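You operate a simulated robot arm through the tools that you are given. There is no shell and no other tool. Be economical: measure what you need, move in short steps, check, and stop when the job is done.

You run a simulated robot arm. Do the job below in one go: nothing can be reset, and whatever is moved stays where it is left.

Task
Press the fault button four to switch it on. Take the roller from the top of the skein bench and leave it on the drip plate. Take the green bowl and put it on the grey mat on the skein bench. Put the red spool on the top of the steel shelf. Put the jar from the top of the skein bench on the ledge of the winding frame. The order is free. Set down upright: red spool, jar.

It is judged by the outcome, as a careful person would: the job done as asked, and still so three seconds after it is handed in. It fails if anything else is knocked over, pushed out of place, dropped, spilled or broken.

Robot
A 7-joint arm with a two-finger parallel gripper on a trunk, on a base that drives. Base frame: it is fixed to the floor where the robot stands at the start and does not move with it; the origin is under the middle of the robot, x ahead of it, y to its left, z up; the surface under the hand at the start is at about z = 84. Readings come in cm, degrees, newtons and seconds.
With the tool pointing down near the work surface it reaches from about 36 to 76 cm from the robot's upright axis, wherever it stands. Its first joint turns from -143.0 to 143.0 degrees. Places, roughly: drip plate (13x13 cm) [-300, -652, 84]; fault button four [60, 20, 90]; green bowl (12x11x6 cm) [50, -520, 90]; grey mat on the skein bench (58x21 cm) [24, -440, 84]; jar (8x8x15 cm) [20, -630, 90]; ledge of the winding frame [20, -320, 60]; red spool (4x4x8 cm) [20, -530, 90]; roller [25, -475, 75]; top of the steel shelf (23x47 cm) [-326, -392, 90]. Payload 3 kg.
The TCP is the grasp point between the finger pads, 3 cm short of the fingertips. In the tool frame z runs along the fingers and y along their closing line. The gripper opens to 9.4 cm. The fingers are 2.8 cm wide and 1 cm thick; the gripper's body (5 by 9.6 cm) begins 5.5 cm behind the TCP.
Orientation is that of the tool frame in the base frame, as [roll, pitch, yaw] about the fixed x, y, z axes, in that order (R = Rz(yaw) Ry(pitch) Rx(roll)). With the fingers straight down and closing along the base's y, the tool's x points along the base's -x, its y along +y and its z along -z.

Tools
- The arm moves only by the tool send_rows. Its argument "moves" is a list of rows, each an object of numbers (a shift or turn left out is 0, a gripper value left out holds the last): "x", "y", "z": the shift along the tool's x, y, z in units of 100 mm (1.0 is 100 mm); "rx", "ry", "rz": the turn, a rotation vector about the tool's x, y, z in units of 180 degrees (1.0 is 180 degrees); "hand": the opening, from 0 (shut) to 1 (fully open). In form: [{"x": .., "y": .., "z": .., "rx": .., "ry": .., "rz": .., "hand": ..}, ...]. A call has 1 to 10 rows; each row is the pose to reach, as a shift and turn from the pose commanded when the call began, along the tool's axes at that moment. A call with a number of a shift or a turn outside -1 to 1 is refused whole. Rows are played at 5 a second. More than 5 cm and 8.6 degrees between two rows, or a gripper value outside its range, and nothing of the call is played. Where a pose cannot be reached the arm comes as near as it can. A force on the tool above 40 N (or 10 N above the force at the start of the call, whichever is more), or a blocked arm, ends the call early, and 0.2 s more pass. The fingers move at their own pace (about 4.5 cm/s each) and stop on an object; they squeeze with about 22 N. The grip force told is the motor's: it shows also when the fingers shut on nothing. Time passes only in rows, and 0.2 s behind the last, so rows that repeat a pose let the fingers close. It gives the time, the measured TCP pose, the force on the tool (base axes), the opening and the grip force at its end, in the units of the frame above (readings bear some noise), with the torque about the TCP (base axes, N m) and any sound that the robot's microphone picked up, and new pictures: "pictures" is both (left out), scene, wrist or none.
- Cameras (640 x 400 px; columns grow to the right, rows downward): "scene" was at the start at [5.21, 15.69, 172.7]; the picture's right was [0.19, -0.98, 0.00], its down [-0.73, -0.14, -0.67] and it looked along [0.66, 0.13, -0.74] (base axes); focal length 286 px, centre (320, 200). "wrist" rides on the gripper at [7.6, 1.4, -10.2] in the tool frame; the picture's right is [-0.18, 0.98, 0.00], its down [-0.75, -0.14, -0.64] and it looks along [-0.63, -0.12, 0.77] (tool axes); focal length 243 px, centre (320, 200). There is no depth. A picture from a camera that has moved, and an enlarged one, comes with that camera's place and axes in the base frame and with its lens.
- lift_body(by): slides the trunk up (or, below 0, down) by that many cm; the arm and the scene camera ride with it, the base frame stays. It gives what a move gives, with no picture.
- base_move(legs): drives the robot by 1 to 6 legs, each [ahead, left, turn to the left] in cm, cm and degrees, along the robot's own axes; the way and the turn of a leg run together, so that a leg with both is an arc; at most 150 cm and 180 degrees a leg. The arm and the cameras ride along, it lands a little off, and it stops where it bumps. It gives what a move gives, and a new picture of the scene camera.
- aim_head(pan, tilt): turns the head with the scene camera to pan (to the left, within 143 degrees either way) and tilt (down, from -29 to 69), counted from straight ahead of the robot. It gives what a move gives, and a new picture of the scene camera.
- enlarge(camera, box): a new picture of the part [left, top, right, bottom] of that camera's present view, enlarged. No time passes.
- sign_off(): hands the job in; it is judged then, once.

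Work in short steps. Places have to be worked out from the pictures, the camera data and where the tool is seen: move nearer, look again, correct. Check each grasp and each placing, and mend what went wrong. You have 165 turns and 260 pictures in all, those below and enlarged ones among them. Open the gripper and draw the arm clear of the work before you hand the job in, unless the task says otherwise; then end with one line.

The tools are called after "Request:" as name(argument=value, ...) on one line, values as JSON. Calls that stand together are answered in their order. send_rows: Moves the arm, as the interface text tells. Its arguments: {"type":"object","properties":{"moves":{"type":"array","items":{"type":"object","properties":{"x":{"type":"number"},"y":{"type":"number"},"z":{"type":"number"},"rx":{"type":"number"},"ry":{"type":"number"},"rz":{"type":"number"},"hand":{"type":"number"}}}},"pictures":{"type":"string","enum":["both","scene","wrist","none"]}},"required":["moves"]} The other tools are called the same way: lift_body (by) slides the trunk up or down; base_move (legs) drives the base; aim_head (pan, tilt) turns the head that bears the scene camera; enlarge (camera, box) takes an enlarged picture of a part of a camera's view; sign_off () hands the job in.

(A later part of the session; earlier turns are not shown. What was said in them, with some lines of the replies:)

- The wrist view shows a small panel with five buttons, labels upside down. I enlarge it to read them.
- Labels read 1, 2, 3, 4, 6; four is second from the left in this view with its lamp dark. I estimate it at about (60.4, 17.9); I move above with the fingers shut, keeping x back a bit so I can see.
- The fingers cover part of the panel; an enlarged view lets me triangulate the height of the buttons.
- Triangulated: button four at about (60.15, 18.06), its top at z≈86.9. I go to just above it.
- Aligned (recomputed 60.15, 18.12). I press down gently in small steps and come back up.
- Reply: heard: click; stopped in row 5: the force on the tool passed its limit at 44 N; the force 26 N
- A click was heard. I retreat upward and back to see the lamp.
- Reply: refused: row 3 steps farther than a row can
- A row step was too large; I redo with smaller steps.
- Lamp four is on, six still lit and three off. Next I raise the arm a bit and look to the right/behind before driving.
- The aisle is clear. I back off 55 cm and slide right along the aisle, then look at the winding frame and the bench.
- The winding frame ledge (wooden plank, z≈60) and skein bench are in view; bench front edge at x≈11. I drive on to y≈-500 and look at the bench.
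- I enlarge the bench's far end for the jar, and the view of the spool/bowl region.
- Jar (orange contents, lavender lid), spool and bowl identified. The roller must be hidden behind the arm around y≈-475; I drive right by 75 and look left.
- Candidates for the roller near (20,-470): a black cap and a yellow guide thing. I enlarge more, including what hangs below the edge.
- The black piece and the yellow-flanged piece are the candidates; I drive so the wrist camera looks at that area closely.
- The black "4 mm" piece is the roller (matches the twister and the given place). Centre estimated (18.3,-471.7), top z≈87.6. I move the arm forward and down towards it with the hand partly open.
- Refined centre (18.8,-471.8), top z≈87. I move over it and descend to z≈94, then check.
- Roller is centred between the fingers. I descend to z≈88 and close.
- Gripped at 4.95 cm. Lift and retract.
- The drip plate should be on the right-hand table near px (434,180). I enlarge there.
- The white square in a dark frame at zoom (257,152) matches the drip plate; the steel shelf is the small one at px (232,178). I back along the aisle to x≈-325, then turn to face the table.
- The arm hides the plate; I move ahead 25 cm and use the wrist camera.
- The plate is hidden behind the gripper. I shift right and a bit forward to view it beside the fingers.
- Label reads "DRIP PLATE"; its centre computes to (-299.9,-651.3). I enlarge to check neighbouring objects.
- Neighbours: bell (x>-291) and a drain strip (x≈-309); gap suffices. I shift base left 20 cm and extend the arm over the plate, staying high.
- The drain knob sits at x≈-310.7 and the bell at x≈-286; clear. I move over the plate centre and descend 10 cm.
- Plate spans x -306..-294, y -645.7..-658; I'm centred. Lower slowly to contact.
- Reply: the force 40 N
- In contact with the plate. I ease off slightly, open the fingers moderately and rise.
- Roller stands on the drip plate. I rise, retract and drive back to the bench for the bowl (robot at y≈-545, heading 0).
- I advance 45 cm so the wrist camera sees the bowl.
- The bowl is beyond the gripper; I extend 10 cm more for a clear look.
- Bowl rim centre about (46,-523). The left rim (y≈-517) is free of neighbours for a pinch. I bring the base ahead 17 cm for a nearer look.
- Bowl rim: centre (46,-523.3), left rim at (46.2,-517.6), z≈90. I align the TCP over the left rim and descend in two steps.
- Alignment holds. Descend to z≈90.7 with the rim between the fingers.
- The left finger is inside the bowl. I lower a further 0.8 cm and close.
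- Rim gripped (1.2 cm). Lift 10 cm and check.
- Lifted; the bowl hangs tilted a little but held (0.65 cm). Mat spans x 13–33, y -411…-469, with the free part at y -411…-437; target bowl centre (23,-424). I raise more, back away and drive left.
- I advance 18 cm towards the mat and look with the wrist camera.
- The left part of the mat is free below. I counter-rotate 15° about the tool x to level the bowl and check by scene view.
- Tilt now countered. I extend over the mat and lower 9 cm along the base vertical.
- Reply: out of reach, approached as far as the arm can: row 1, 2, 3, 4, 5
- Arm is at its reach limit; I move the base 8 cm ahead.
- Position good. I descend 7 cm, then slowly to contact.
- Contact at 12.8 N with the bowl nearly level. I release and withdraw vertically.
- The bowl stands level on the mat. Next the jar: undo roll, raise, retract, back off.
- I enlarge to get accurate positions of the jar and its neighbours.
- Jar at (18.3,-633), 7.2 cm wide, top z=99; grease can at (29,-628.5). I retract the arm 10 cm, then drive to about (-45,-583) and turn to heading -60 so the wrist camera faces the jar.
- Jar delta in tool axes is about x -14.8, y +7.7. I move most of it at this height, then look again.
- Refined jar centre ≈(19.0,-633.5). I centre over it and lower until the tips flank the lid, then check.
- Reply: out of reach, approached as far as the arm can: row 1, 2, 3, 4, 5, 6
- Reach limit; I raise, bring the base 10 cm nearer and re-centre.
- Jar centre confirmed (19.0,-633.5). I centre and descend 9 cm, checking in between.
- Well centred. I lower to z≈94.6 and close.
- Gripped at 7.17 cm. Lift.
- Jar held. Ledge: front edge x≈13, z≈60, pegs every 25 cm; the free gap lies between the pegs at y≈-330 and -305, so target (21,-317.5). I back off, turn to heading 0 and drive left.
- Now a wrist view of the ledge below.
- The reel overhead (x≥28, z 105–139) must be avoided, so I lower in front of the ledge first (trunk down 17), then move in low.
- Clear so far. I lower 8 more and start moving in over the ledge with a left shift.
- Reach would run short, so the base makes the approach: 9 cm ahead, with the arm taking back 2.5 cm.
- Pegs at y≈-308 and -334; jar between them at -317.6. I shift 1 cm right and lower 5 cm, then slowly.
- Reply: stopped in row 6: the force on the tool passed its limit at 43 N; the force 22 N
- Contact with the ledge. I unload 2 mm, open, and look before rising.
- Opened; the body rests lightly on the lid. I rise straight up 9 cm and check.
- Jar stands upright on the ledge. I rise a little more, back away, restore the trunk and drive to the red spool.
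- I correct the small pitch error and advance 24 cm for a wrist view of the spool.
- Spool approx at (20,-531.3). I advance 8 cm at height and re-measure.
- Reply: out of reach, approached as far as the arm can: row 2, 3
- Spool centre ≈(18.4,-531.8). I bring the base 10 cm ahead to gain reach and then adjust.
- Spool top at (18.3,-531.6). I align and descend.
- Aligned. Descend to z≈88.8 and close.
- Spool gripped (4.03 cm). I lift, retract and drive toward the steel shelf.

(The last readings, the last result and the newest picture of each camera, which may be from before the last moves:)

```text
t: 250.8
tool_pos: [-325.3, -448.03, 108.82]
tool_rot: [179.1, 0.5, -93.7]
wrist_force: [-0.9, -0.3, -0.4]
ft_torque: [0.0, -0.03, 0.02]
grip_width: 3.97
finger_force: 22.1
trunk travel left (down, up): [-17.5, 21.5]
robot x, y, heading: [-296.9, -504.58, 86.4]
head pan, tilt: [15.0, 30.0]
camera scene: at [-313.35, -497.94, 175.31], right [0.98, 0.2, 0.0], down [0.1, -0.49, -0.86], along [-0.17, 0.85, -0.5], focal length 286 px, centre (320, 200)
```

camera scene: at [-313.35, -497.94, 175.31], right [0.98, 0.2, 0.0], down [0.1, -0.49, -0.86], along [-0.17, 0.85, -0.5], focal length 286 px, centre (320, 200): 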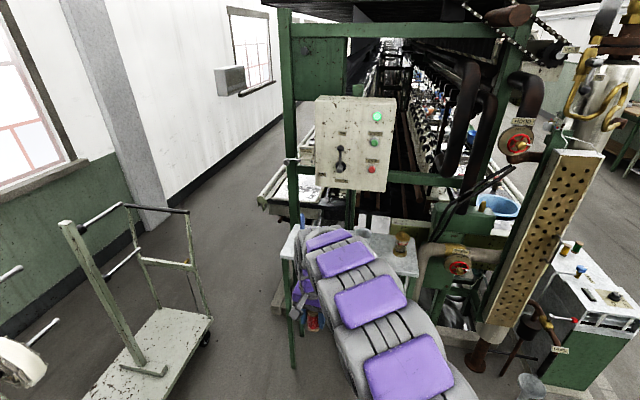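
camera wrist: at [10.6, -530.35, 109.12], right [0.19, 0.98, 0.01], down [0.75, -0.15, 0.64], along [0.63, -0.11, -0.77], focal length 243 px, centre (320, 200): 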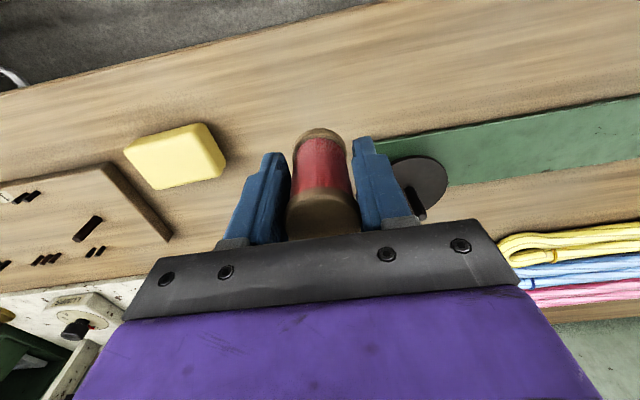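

The control box overhangs near the shelf, so I need a better view. I shift right 35 cm so the arm leaves the line of sight.

Request:
base_move(legs=[[0, -35, 3.6]])

Request:
aim_head(pan=35, tilt=30)

Request:
enlarge(camera="scene", box=[200, 80, 440, 300])

```text
t: 253.1
tool_pos: [-294.74, -450.85, 108.61]
tool_rot: [179.5, 0.3, -90.3]
wrist_force: [-0.2, 0.0, -1.2]
ft_torque: [0.0, 0.01, -0.02]
grip_width: 3.98
finger_force: 22.6
trunk travel left (down, up): [-17.5, 21.5]
robot x, y, heading: [-262.3, -505.88, 89.8]
head pan, tilt: [15.0, 30.0]
camera scene: at [-280.69, -500.02, 175.17], right [0.97, 0.26, 0.01], down [0.14, -0.49, -0.86], along [-0.22, 0.84, -0.5], focal length 286 px, centre (320, 200)
```

scene: 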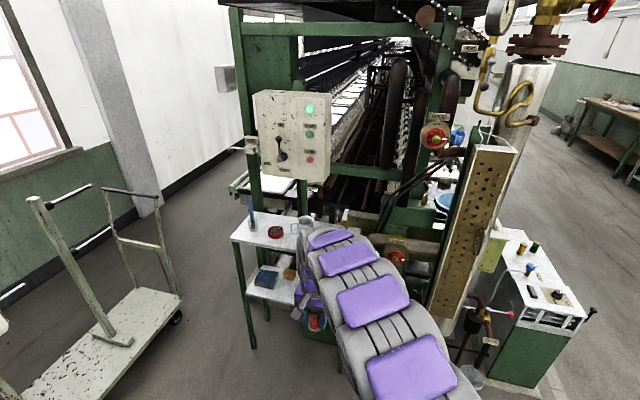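

```text
t: 253.9
tool_pos: [-294.04, -451.09, 108.99]
tool_rot: [178.8, 0.4, -90.3]
wrist_force: [0.1, -0.5, -0.7]
ft_torque: [0.01, 0.0, 0.01]
grip_width: 3.98
finger_force: 22.1
trunk travel left (down, up): [-17.5, 21.5]
robot x, y, heading: [-262.62, -506.11, 90.0]
head pan, tilt: [35.0, 30.0]
camera scene: at [-283.14, -501.34, 175.2], right [0.82, 0.57, 0.0], down [0.29, -0.41, -0.86], along [-0.49, 0.71, -0.51], focal length 286 px, centre (320, 200)
```

scene: 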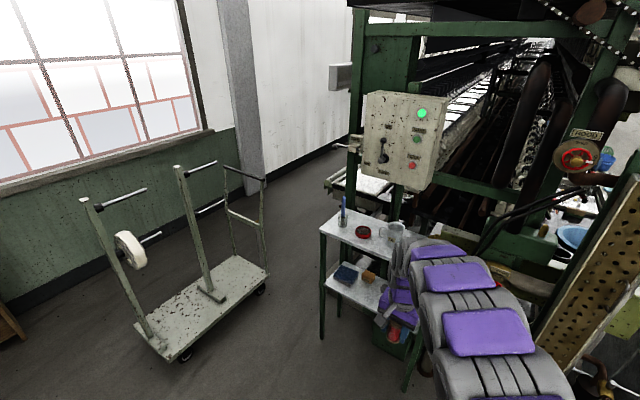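

```text
1.82 times, centred on (320, 190) of scene
camera zoom: at [-283.14, -501.34, 175.2], right [0.82, 0.57, 0.0], down [0.29, -0.41, -0.86], along [-0.49, 0.71, -0.51], focal length 520 px, centre (320, 218)
```

zoom: 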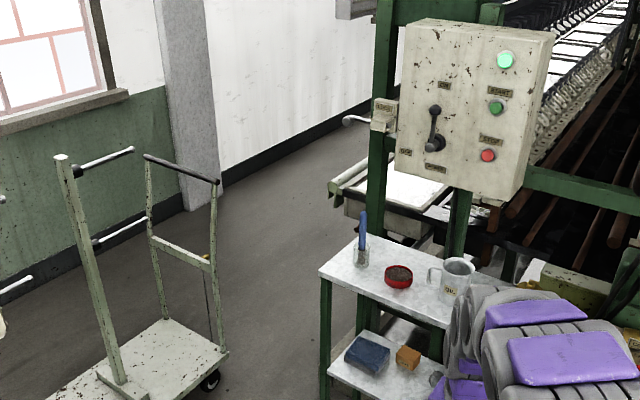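

Measured: shelf top y -406.5…-382, left end x≈-349; control box front at y≈-388, bottom z≈117. A place near y≈-401 stays in front of the box. I move nearer for a wrist view of the right part.

Request:
base_move(legs=[[18, 8, 0]])

Request:
send_rows(moves=[{"z": -0.2}], pictures="wrist")

```text
t: 255.5
tool_pos: [-302.03, -432.72, 108.96]
tool_rot: [178.9, 0.4, -90.3]
wrist_force: [1.0, -0.2, -0.9]
ft_torque: [-0.02, 0.0, -0.03]
grip_width: 3.97
finger_force: 22.0
trunk travel left (down, up): [-17.5, 21.5]
robot x, y, heading: [-270.54, -488.02, 90.0]
head pan, tilt: [35.0, 30.0]
camera scene: at [-291.03, -482.92, 175.22], right [0.82, 0.57, 0.0], down [0.29, -0.41, -0.86], along [-0.49, 0.71, -0.51], focal length 286 px, centre (320, 200)
```

scene: 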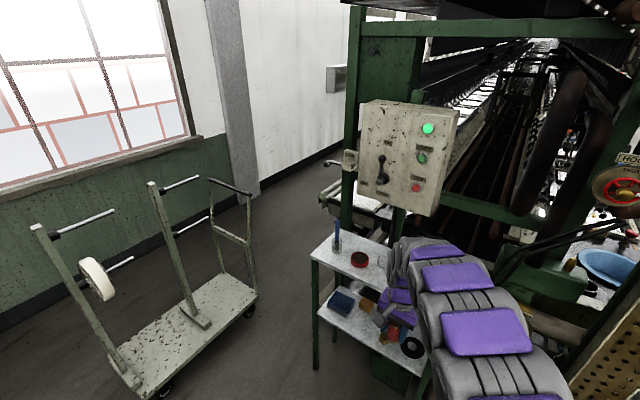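

```text
t: 255.9
tool_pos: [-301.14, -432.9, 111.23]
tool_rot: [178.4, 0.5, -90.4]
wrist_force: [-0.9, 0.0, -0.6]
ft_torque: [-0.02, -0.06, -0.03]
grip_width: 3.96
finger_force: 21.8
trunk travel left (down, up): [-17.5, 21.5]
robot x, y, heading: [-271.06, -487.8, 89.8]
head pan, tilt: [35.0, 30.0]
camera wrist: at [-302.2, -440.54, 121.62], right [-0.98, 0.19, 0.03], down [0.16, 0.75, 0.64], along [0.1, 0.64, -0.76], focal length 243 px, centre (320, 200)
```

wrist: 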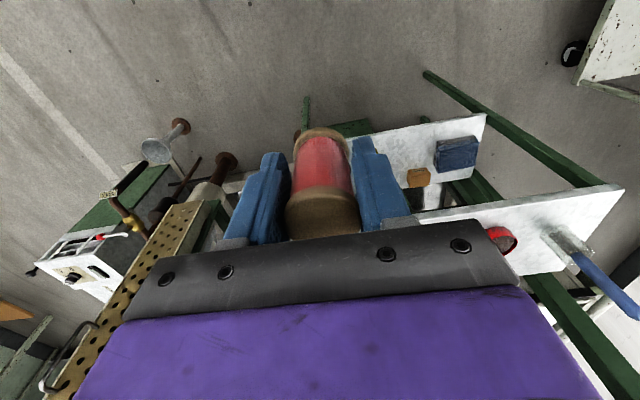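

I extend forward 9 cm for a better view of the shelf top.

Request:
send_rows(moves=[{"x": -0.4, "z": -0.2}, {"x": -0.8, "z": -0.3}, {"x": -0.9, "z": -0.3}, {"x": -0.9, "z": -0.3}], pictures="both")

```text
t: 256.9
tool_pos: [-301.17, -423.75, 114.27]
tool_rot: [178.6, 0.6, -90.4]
wrist_force: [-0.1, 0.8, -0.9]
ft_torque: [-0.04, 0.0, 0.0]
grip_width: 4.02
finger_force: 22.3
trunk travel left (down, up): [-17.5, 21.5]
robot x, y, heading: [-270.66, -487.62, 90.1]
head pan, tilt: [35.0, 30.0]
camera scene: at [-290.25, -482.96, 175.31], right [0.82, 0.57, 0.0], down [0.29, -0.41, -0.86], along [-0.49, 0.71, -0.5], focal length 286 px, centre (320, 200)
camera wrist: at [-302.21, -431.47, 124.55], right [-0.98, 0.19, 0.03], down [0.16, 0.75, 0.65], along [0.1, 0.64, -0.76], focal length 243 px, centre (320, 200)
```

scene: 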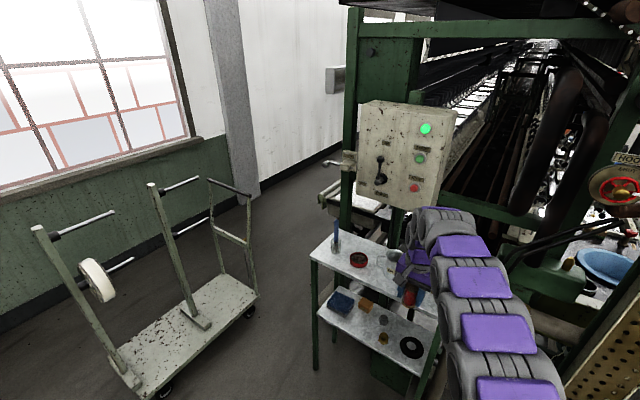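
wrist: 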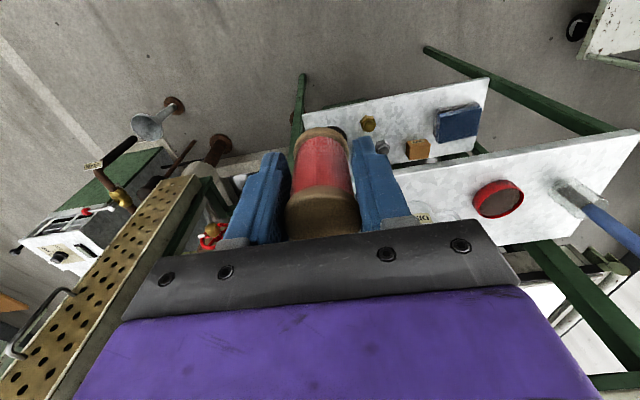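

Front edge at y≈-406.7; the dish is at (-330,-396.5), mug around (-315,-393). Free spot chosen: (-322,-402.3). I shift the base left 21 cm first, then forward 10.

Request:
base_move(legs=[[0, 21, 0], [10, 0, 0]])

Request:
send_rows(moves=[{"z": 0.0}], pictures="wrist")

```text
t: 259.2
tool_pos: [-321.94, -413.91, 114.2]
tool_rot: [178.4, 0.5, -90.1]
wrist_force: [-0.5, 0.1, -0.8]
ft_torque: [-0.02, 0.02, 0.02]
grip_width: 3.98
finger_force: 22.0
trunk travel left (down, up): [-17.5, 21.5]
robot x, y, heading: [-291.57, -477.36, 89.9]
head pan, tilt: [35.0, 30.0]
camera scene: at [-310.88, -472.92, 175.33], right [0.82, 0.57, 0.0], down [0.29, -0.41, -0.86], along [-0.5, 0.71, -0.5], focal length 286 px, centre (320, 200)
```

scene: 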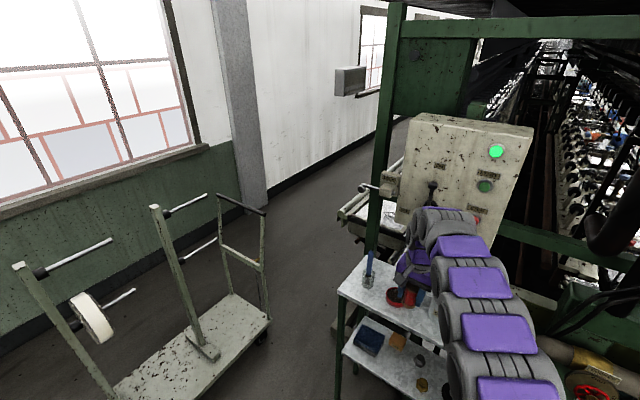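

```text
t: 259.6
tool_pos: [-322.03, -414.15, 114.41]
tool_rot: [178.6, 0.6, -90.2]
wrist_force: [-0.1, -0.6, -1.3]
ft_torque: [0.0, 0.05, -0.01]
grip_width: 3.97
finger_force: 21.3
trunk travel left (down, up): [-17.5, 21.5]
robot x, y, heading: [-291.58, -477.59, 89.7]
head pan, tilt: [35.0, 30.0]
camera wrist: at [-323.02, -421.8, 124.62], right [-0.98, 0.19, 0.03], down [0.16, 0.75, 0.65], along [0.1, 0.64, -0.76], focal length 243 px, centre (320, 200)
```

wrist: 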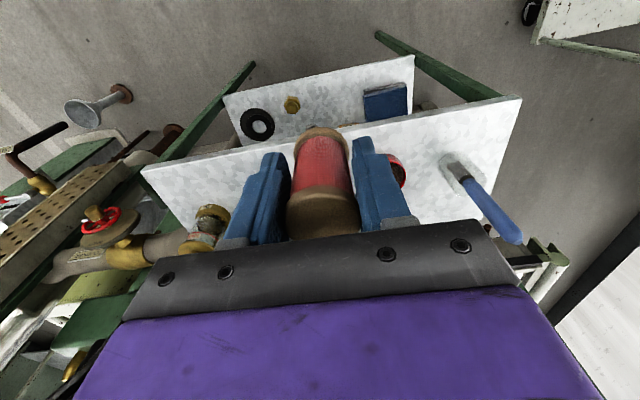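

Shelf top clearly in view and the spot at (-322,-402.3) is free. I move the base ahead 11.7 cm and check with both views.

Request:
base_move(legs=[[11.7, 0, 0]])

Request:
aim_head(pan=45, tilt=35)

Request:
send_rows(moves=[{"z": 0.3}, {"z": 0.6}, {"z": 0.6}], pictures="both")

```text
t: 260.9
tool_pos: [-321.95, -402.16, 114.29]
tool_rot: [178.5, 0.6, -90.2]
wrist_force: [0.3, -0.2, -0.6]
ft_torque: [-0.02, 0.0, -0.02]
grip_width: 3.97
finger_force: 22.5
trunk travel left (down, up): [-17.5, 21.5]
robot x, y, heading: [-291.63, -466.07, 90.1]
head pan, tilt: [35.0, 30.0]
camera scene: at [-311.07, -461.21, 175.3], right [0.82, 0.57, 0.0], down [0.29, -0.41, -0.86], along [-0.5, 0.71, -0.5], focal length 286 px, centre (320, 200)
```

scene: 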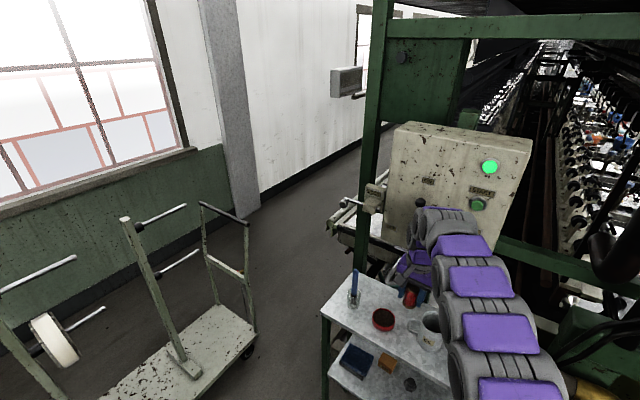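

```text
t: 261.6
tool_pos: [-321.76, -402.61, 114.59]
tool_rot: [178.3, 0.8, -90.2]
wrist_force: [-0.3, 0.5, -0.1]
ft_torque: [0.0, -0.02, 0.0]
grip_width: 4.0
finger_force: 21.6
trunk travel left (down, up): [-17.5, 21.5]
robot x, y, heading: [-291.24, -465.85, 90.0]
head pan, tilt: [45.0, 35.0]
camera scene: at [-312.16, -462.64, 174.53], right [0.71, 0.71, 0.0], down [0.41, -0.41, -0.82], along [-0.58, 0.58, -0.58], focal length 286 px, centre (320, 200)
```

scene: 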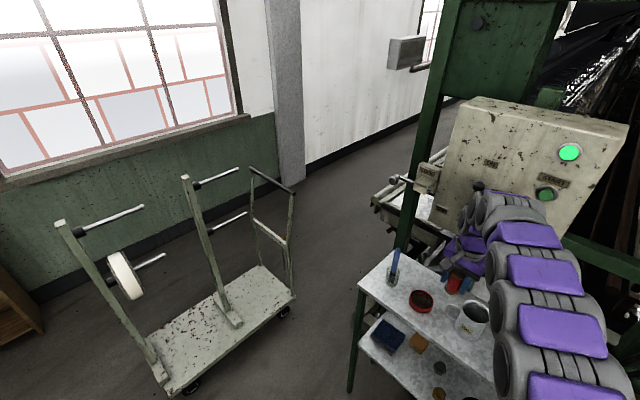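

```text
t: 262.4
tool_pos: [-321.88, -402.59, 108.8]
tool_rot: [178.2, 0.8, -90.1]
wrist_force: [-0.2, 0.1, -0.3]
ft_torque: [-0.03, -0.01, 0.01]
grip_width: 3.96
finger_force: 21.7
trunk travel left (down, up): [-17.5, 21.5]
robot x, y, heading: [-291.41, -465.93, 89.9]
head pan, tilt: [45.0, 35.0]
camera scene: at [-312.18, -462.64, 174.53], right [0.71, 0.71, 0.0], down [0.41, -0.41, -0.82], along [-0.58, 0.58, -0.58], focal length 286 px, centre (320, 200)
camera wrist: at [-322.93, -410.32, 118.93], right [-0.98, 0.19, 0.03], down [0.16, 0.74, 0.65], along [0.1, 0.64, -0.76], focal length 243 px, centre (320, 200)
```

scene: 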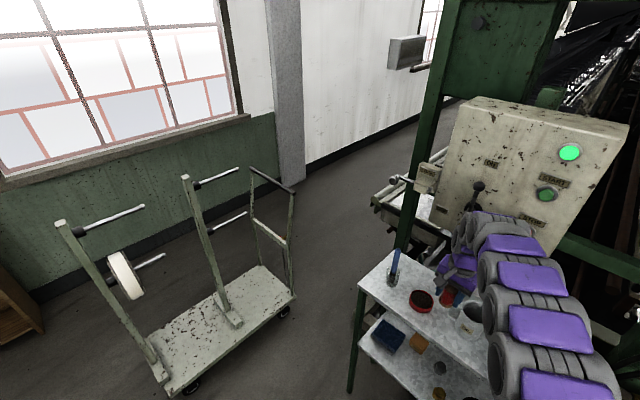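
wrist: 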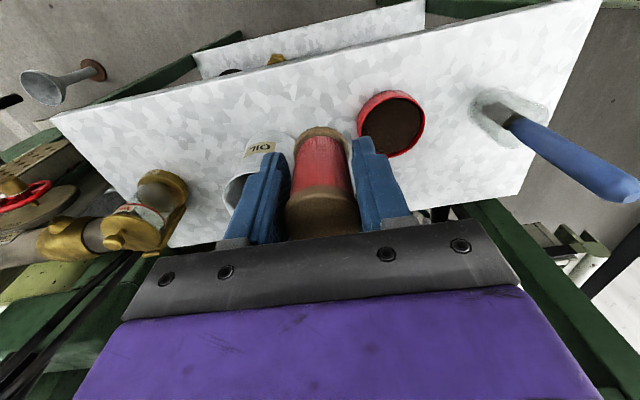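

Edge y≈-404.7, dish (-330,-397, r 4), mug centre (-313.5,-393.5). I lower 8 cm, then shift to (-321,-400.8).

Request:
send_rows(moves=[{"z": 0.3, "y": -0.1}, {"z": 0.6, "y": -0.1}, {"z": 0.8, "y": -0.1}, {"z": 0.8, "y": -0.1, "x": -0.18}, {"z": 0.8, "y": -0.1, "x": -0.18}], pictures="both")

```text
t: 263.6
tool_pos: [-321.12, -400.63, 100.79]
tool_rot: [178.2, 0.8, -90.2]
wrist_force: [-0.1, -0.5, -0.6]
ft_torque: [-0.02, 0.02, 0.01]
grip_width: 3.98
finger_force: 22.3
trunk travel left (down, up): [-17.5, 21.5]
robot x, y, heading: [-291.83, -466.2, 89.9]
head pan, tilt: [45.0, 35.0]
camera scene: at [-312.15, -462.62, 174.53], right [0.71, 0.71, 0.0], down [0.41, -0.41, -0.82], along [-0.58, 0.58, -0.58], focal length 286 px, centre (320, 200)
camera wrist: at [-322.17, -408.36, 110.99], right [-0.98, 0.19, 0.03], down [0.16, 0.74, 0.65], along [0.1, 0.64, -0.76], focal length 243 px, centre (320, 200)
```

scene: 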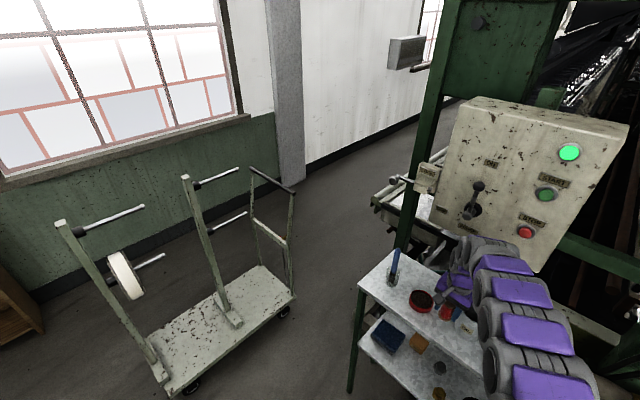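
wrist: 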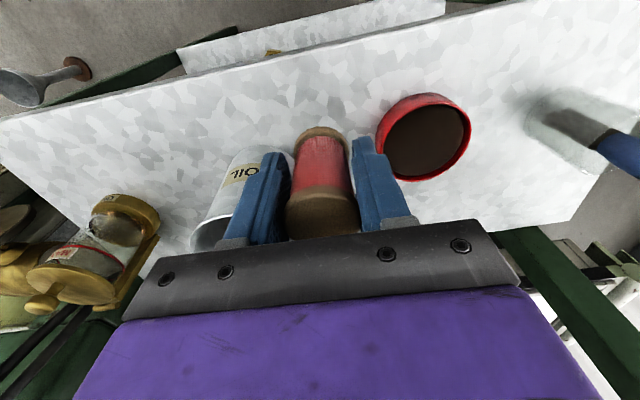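

Clearances about 1.5 cm either side. I correct 1° of roll, lower 4.5 cm, then slowly to contact.

Request:
send_rows(moves=[{"z": 0.2, "rx": 0.005}, {"z": 0.4, "rx": 0.005}, {"z": 0.45, "rx": 0.005}, {"z": 0.45, "rx": 0.005}], pictures="none")

Request:
send_rows(moves=[{"z": 0.03}, {"z": 0.06}, {"z": 0.09}, {"z": 0.12}, {"z": 0.15}], pictures="wrist")

```text
t: 264.6
tool_pos: [-321.35, -400.51, 96.08]
tool_rot: [179.2, 0.8, -90.2]
wrist_force: [-0.2, -0.2, -0.4]
ft_torque: [0.0, -0.01, 0.01]
grip_width: 3.97
finger_force: 21.7
trunk travel left (down, up): [-17.5, 21.5]
robot x, y, heading: [-291.47, -465.7, 90.1]
head pan, tilt: [45.0, 35.0]
```

```text
t: 265.8
tool_pos: [-321.37, -400.65, 94.81]
tool_rot: [179.1, 1.0, -90.3]
wrist_force: [-1.5, 0.5, 13.8]
ft_torque: [-0.08, -0.1, 0.05]
grip_width: 3.98
finger_force: 21.5
trunk travel left (down, up): [-17.5, 21.5]
robot x, y, heading: [-291.7, -466.11, 90.0]
head pan, tilt: [45.0, 35.0]
camera wrist: at [-322.48, -408.32, 104.95], right [-0.98, 0.19, 0.02], down [0.15, 0.74, 0.65], along [0.11, 0.64, -0.76], focal length 243 px, centre (320, 200)
```

wrist: 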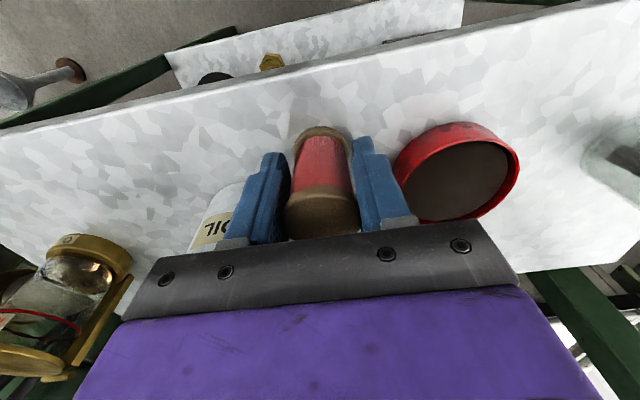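

Contact at 13.8 N. I open only slightly (5 cm), to avoid dish and mug, then rise straight.

Request:
send_rows(moves=[{"z": -0.01}, {"z": -0.01, "hand": 0.48}, {"z": -0.01, "hand": 0.53}, {"z": -0.01, "hand": 0.53}, {"z": -0.01, "hand": 0.53}], pictures="wrist")

```text
t: 267.0
tool_pos: [-321.36, -400.49, 94.64]
tool_rot: [179.3, 0.8, -90.2]
wrist_force: [0.9, 0.0, 0.9]
ft_torque: [0.0, -0.01, 0.02]
grip_width: 4.95
finger_force: 0.1
trunk travel left (down, up): [-17.5, 21.5]
robot x, y, heading: [-291.54, -466.05, 90.1]
head pan, tilt: [45.0, 35.0]
camera wrist: at [-322.52, -408.25, 104.84], right [-0.98, 0.19, 0.02], down [0.15, 0.74, 0.65], along [0.11, 0.64, -0.76], focal length 243 px, centre (320, 200)
```

wrist: 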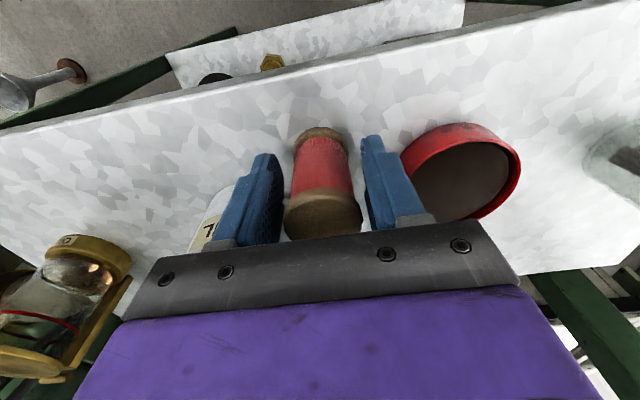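

Released; the spool stands. I rise straight up.

Request:
send_rows(moves=[{"z": -0.15, "hand": 0.5}, {"z": -0.4}, {"z": -0.7}, {"z": -0.9}, {"z": -0.9}], pictures="both")

```text
t: 268.2
tool_pos: [-321.08, -400.65, 103.6]
tool_rot: [179.5, 0.7, -90.3]
wrist_force: [-1.3, 0.8, -0.1]
ft_torque: [-0.01, 0.05, 0.02]
grip_width: 4.68
finger_force: 0.2
trunk travel left (down, up): [-17.5, 21.5]
robot x, y, heading: [-291.37, -465.79, 90.1]
head pan, tilt: [45.0, 35.0]
camera scene: at [-312.14, -462.58, 174.53], right [0.71, 0.71, 0.0], down [0.41, -0.41, -0.82], along [-0.58, 0.58, -0.58], focal length 286 px, centre (320, 200)
camera wrist: at [-322.23, -408.34, 113.92], right [-0.98, 0.19, 0.02], down [0.15, 0.74, 0.65], along [0.11, 0.64, -0.76], focal length 243 px, centre (320, 200)
```

scene: 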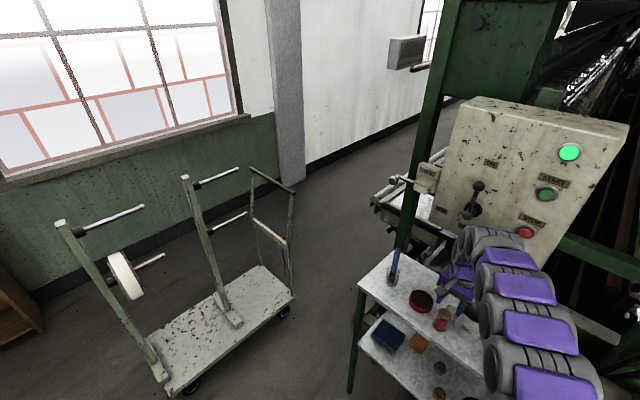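
wrist: 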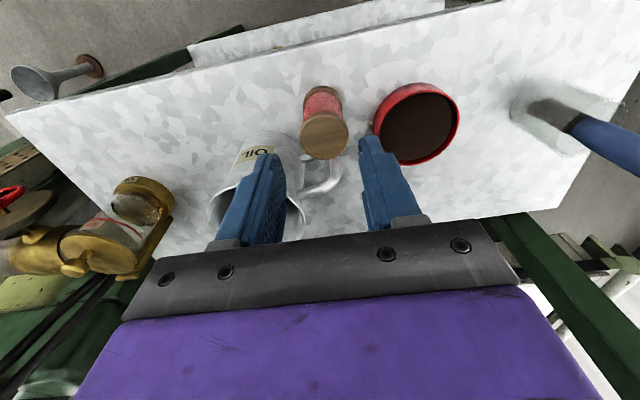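

Spool upright on the shelf. I rise a bit more and back away, then check.

Request:
send_rows(moves=[{"z": -0.3}, {"z": -0.5}, {"z": -0.5}], pictures="none")

Request:
base_move(legs=[[-35, 0, 0]])

Request:
aim_head(pan=25, tilt=30)

Request:
enlarge(camera="wrist", box=[160, 100, 640, 400])

```text
t: 269.0
tool_pos: [-321.1, -400.9, 108.88]
tool_rot: [179.3, 0.7, -90.2]
wrist_force: [-0.2, 1.0, 0.0]
ft_torque: [0.04, -0.02, -0.03]
grip_width: 4.7
finger_force: 0.0
trunk travel left (down, up): [-17.5, 21.5]
robot x, y, heading: [-291.65, -465.98, 90.1]
head pan, tilt: [45.0, 35.0]
```

```text
t: 271.2
tool_pos: [-321.23, -435.77, 108.94]
tool_rot: [179.3, 0.7, -90.0]
wrist_force: [0.1, 0.3, 0.7]
ft_torque: [0.05, -0.02, -0.02]
grip_width: 4.69
finger_force: 0.1
trunk travel left (down, up): [-17.5, 21.5]
robot x, y, heading: [-291.63, -500.91, 90.4]
head pan, tilt: [45.0, 35.0]
camera scene: at [-312.07, -497.42, 174.53], right [0.7, 0.71, 0.0], down [0.41, -0.41, -0.82], along [-0.58, 0.57, -0.58], focal length 286 px, centre (320, 200)
```

scene: 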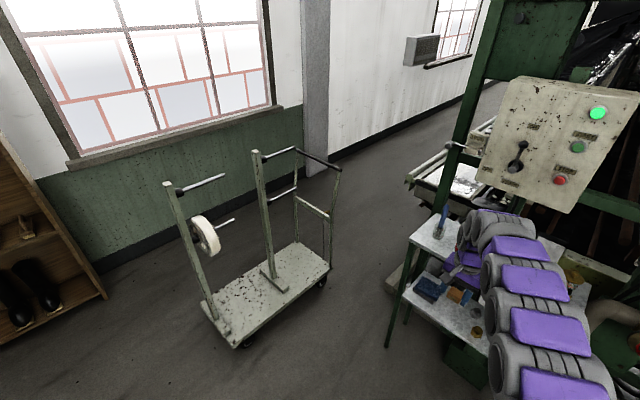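

```text
t: 272.1
tool_pos: [-321.11, -435.82, 108.96]
tool_rot: [179.2, 0.8, -90.0]
wrist_force: [0.6, 0.8, 0.2]
ft_torque: [0.01, 0.03, 0.03]
grip_width: 4.72
finger_force: 0.0
trunk travel left (down, up): [-17.5, 21.5]
robot x, y, heading: [-291.45, -500.82, 90.3]
head pan, tilt: [25.0, 30.0]
camera scene: at [-309.68, -495.31, 175.31], right [0.9, 0.43, 0.0], down [0.22, -0.45, -0.86], along [-0.37, 0.78, -0.5], focal length 286 px, centre (320, 200)
```

scene: 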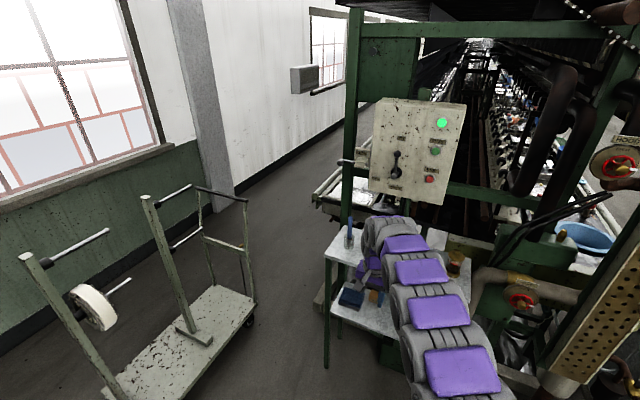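

```text
1.33 times, centred on (400, 250) of wrist
camera zoom: at [-322.23, -443.53, 119.18], right [-0.98, 0.18, 0.02], down [0.15, 0.74, 0.65], along [0.11, 0.64, -0.76], focal length 324 px, centre (213, 133)
```

zoom: 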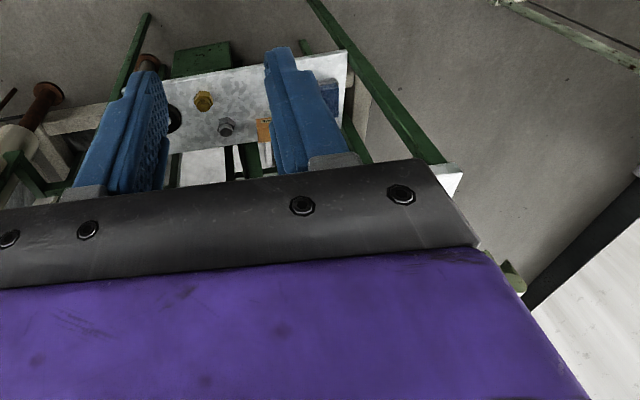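

The arm is clear. One last look at the shelf from the side to confirm the spool.

Request:
base_move(legs=[[0, -35, 0]])

Request:
enlarge(camera="scene", box=[200, 150, 400, 300])

```text
t: 274.3
tool_pos: [-287.04, -435.69, 108.8]
tool_rot: [179.4, 0.8, -89.3]
wrist_force: [-0.1, 0.8, -0.2]
ft_torque: [0.07, 0.02, 0.02]
grip_width: 4.72
finger_force: 0.1
trunk travel left (down, up): [-17.5, 21.5]
robot x, y, heading: [-256.68, -500.13, 90.7]
head pan, tilt: [25.0, 30.0]
camera scene: at [-276.04, -495.12, 175.18], right [0.9, 0.44, 0.01], down [0.23, -0.45, -0.86], along [-0.37, 0.78, -0.51], focal length 286 px, centre (320, 200)
```

scene: 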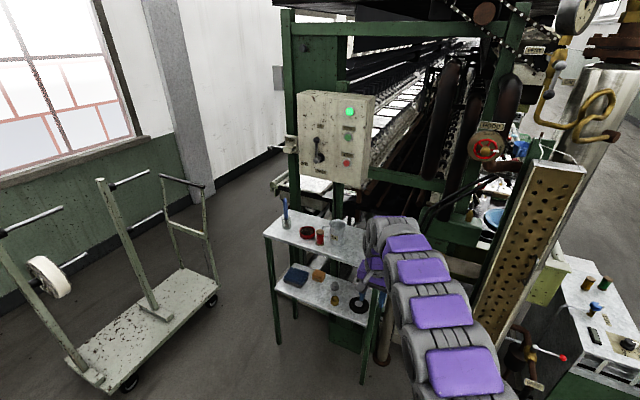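

```text
2.67 times, centred on (300, 225) of scene
camera zoom: at [-276.04, -495.12, 175.18], right [0.9, 0.44, 0.01], down [0.23, -0.45, -0.86], along [-0.37, 0.78, -0.51], focal length 762 px, centre (373, 133)
```

zoom: 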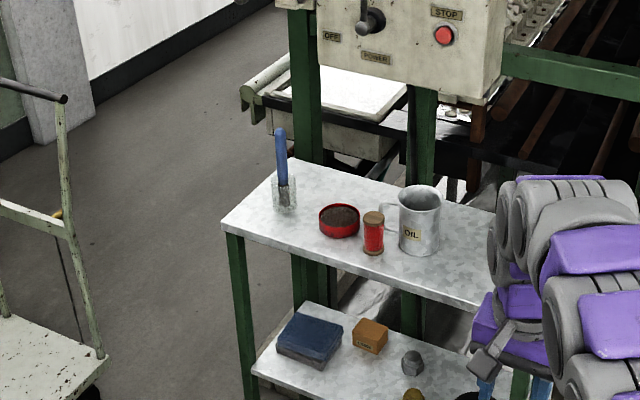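

The spool stands upright on the steel shelf and nothing around it has been knocked over. All five parts are done and the arm is clear, so I open the gripper and hand in.

Request:
send_rows(moves=[{"hand": 1}, {"hand": 1}, {"hand": 1}], pictures="none")

Request:
sign_off()

```text
t: 275.1
tool_pos: [-286.49, -435.99, 109.07]
tool_rot: [179.0, 1.0, -89.3]
wrist_force: [-0.1, -0.1, -0.7]
ft_torque: [0.0, 0.02, 0.01]
grip_width: 9.4
finger_force: 0.0
trunk travel left (down, up): [-17.5, 21.5]
robot x, y, heading: [-256.57, -500.42, 90.8]
head pan, tilt: [25.0, 30.0]
```

```text
The job is handed in.
```

All five parts are done and handed in: fault button four is on, the roller is on the drip plate, the green bowl is on the grey mat, the jar is upright on the winding frame ledge, and the red spool is upright on the steel shelf; the red dish beside the spool may have shifted by about 2 mm, and I saw nothing else disturbed.
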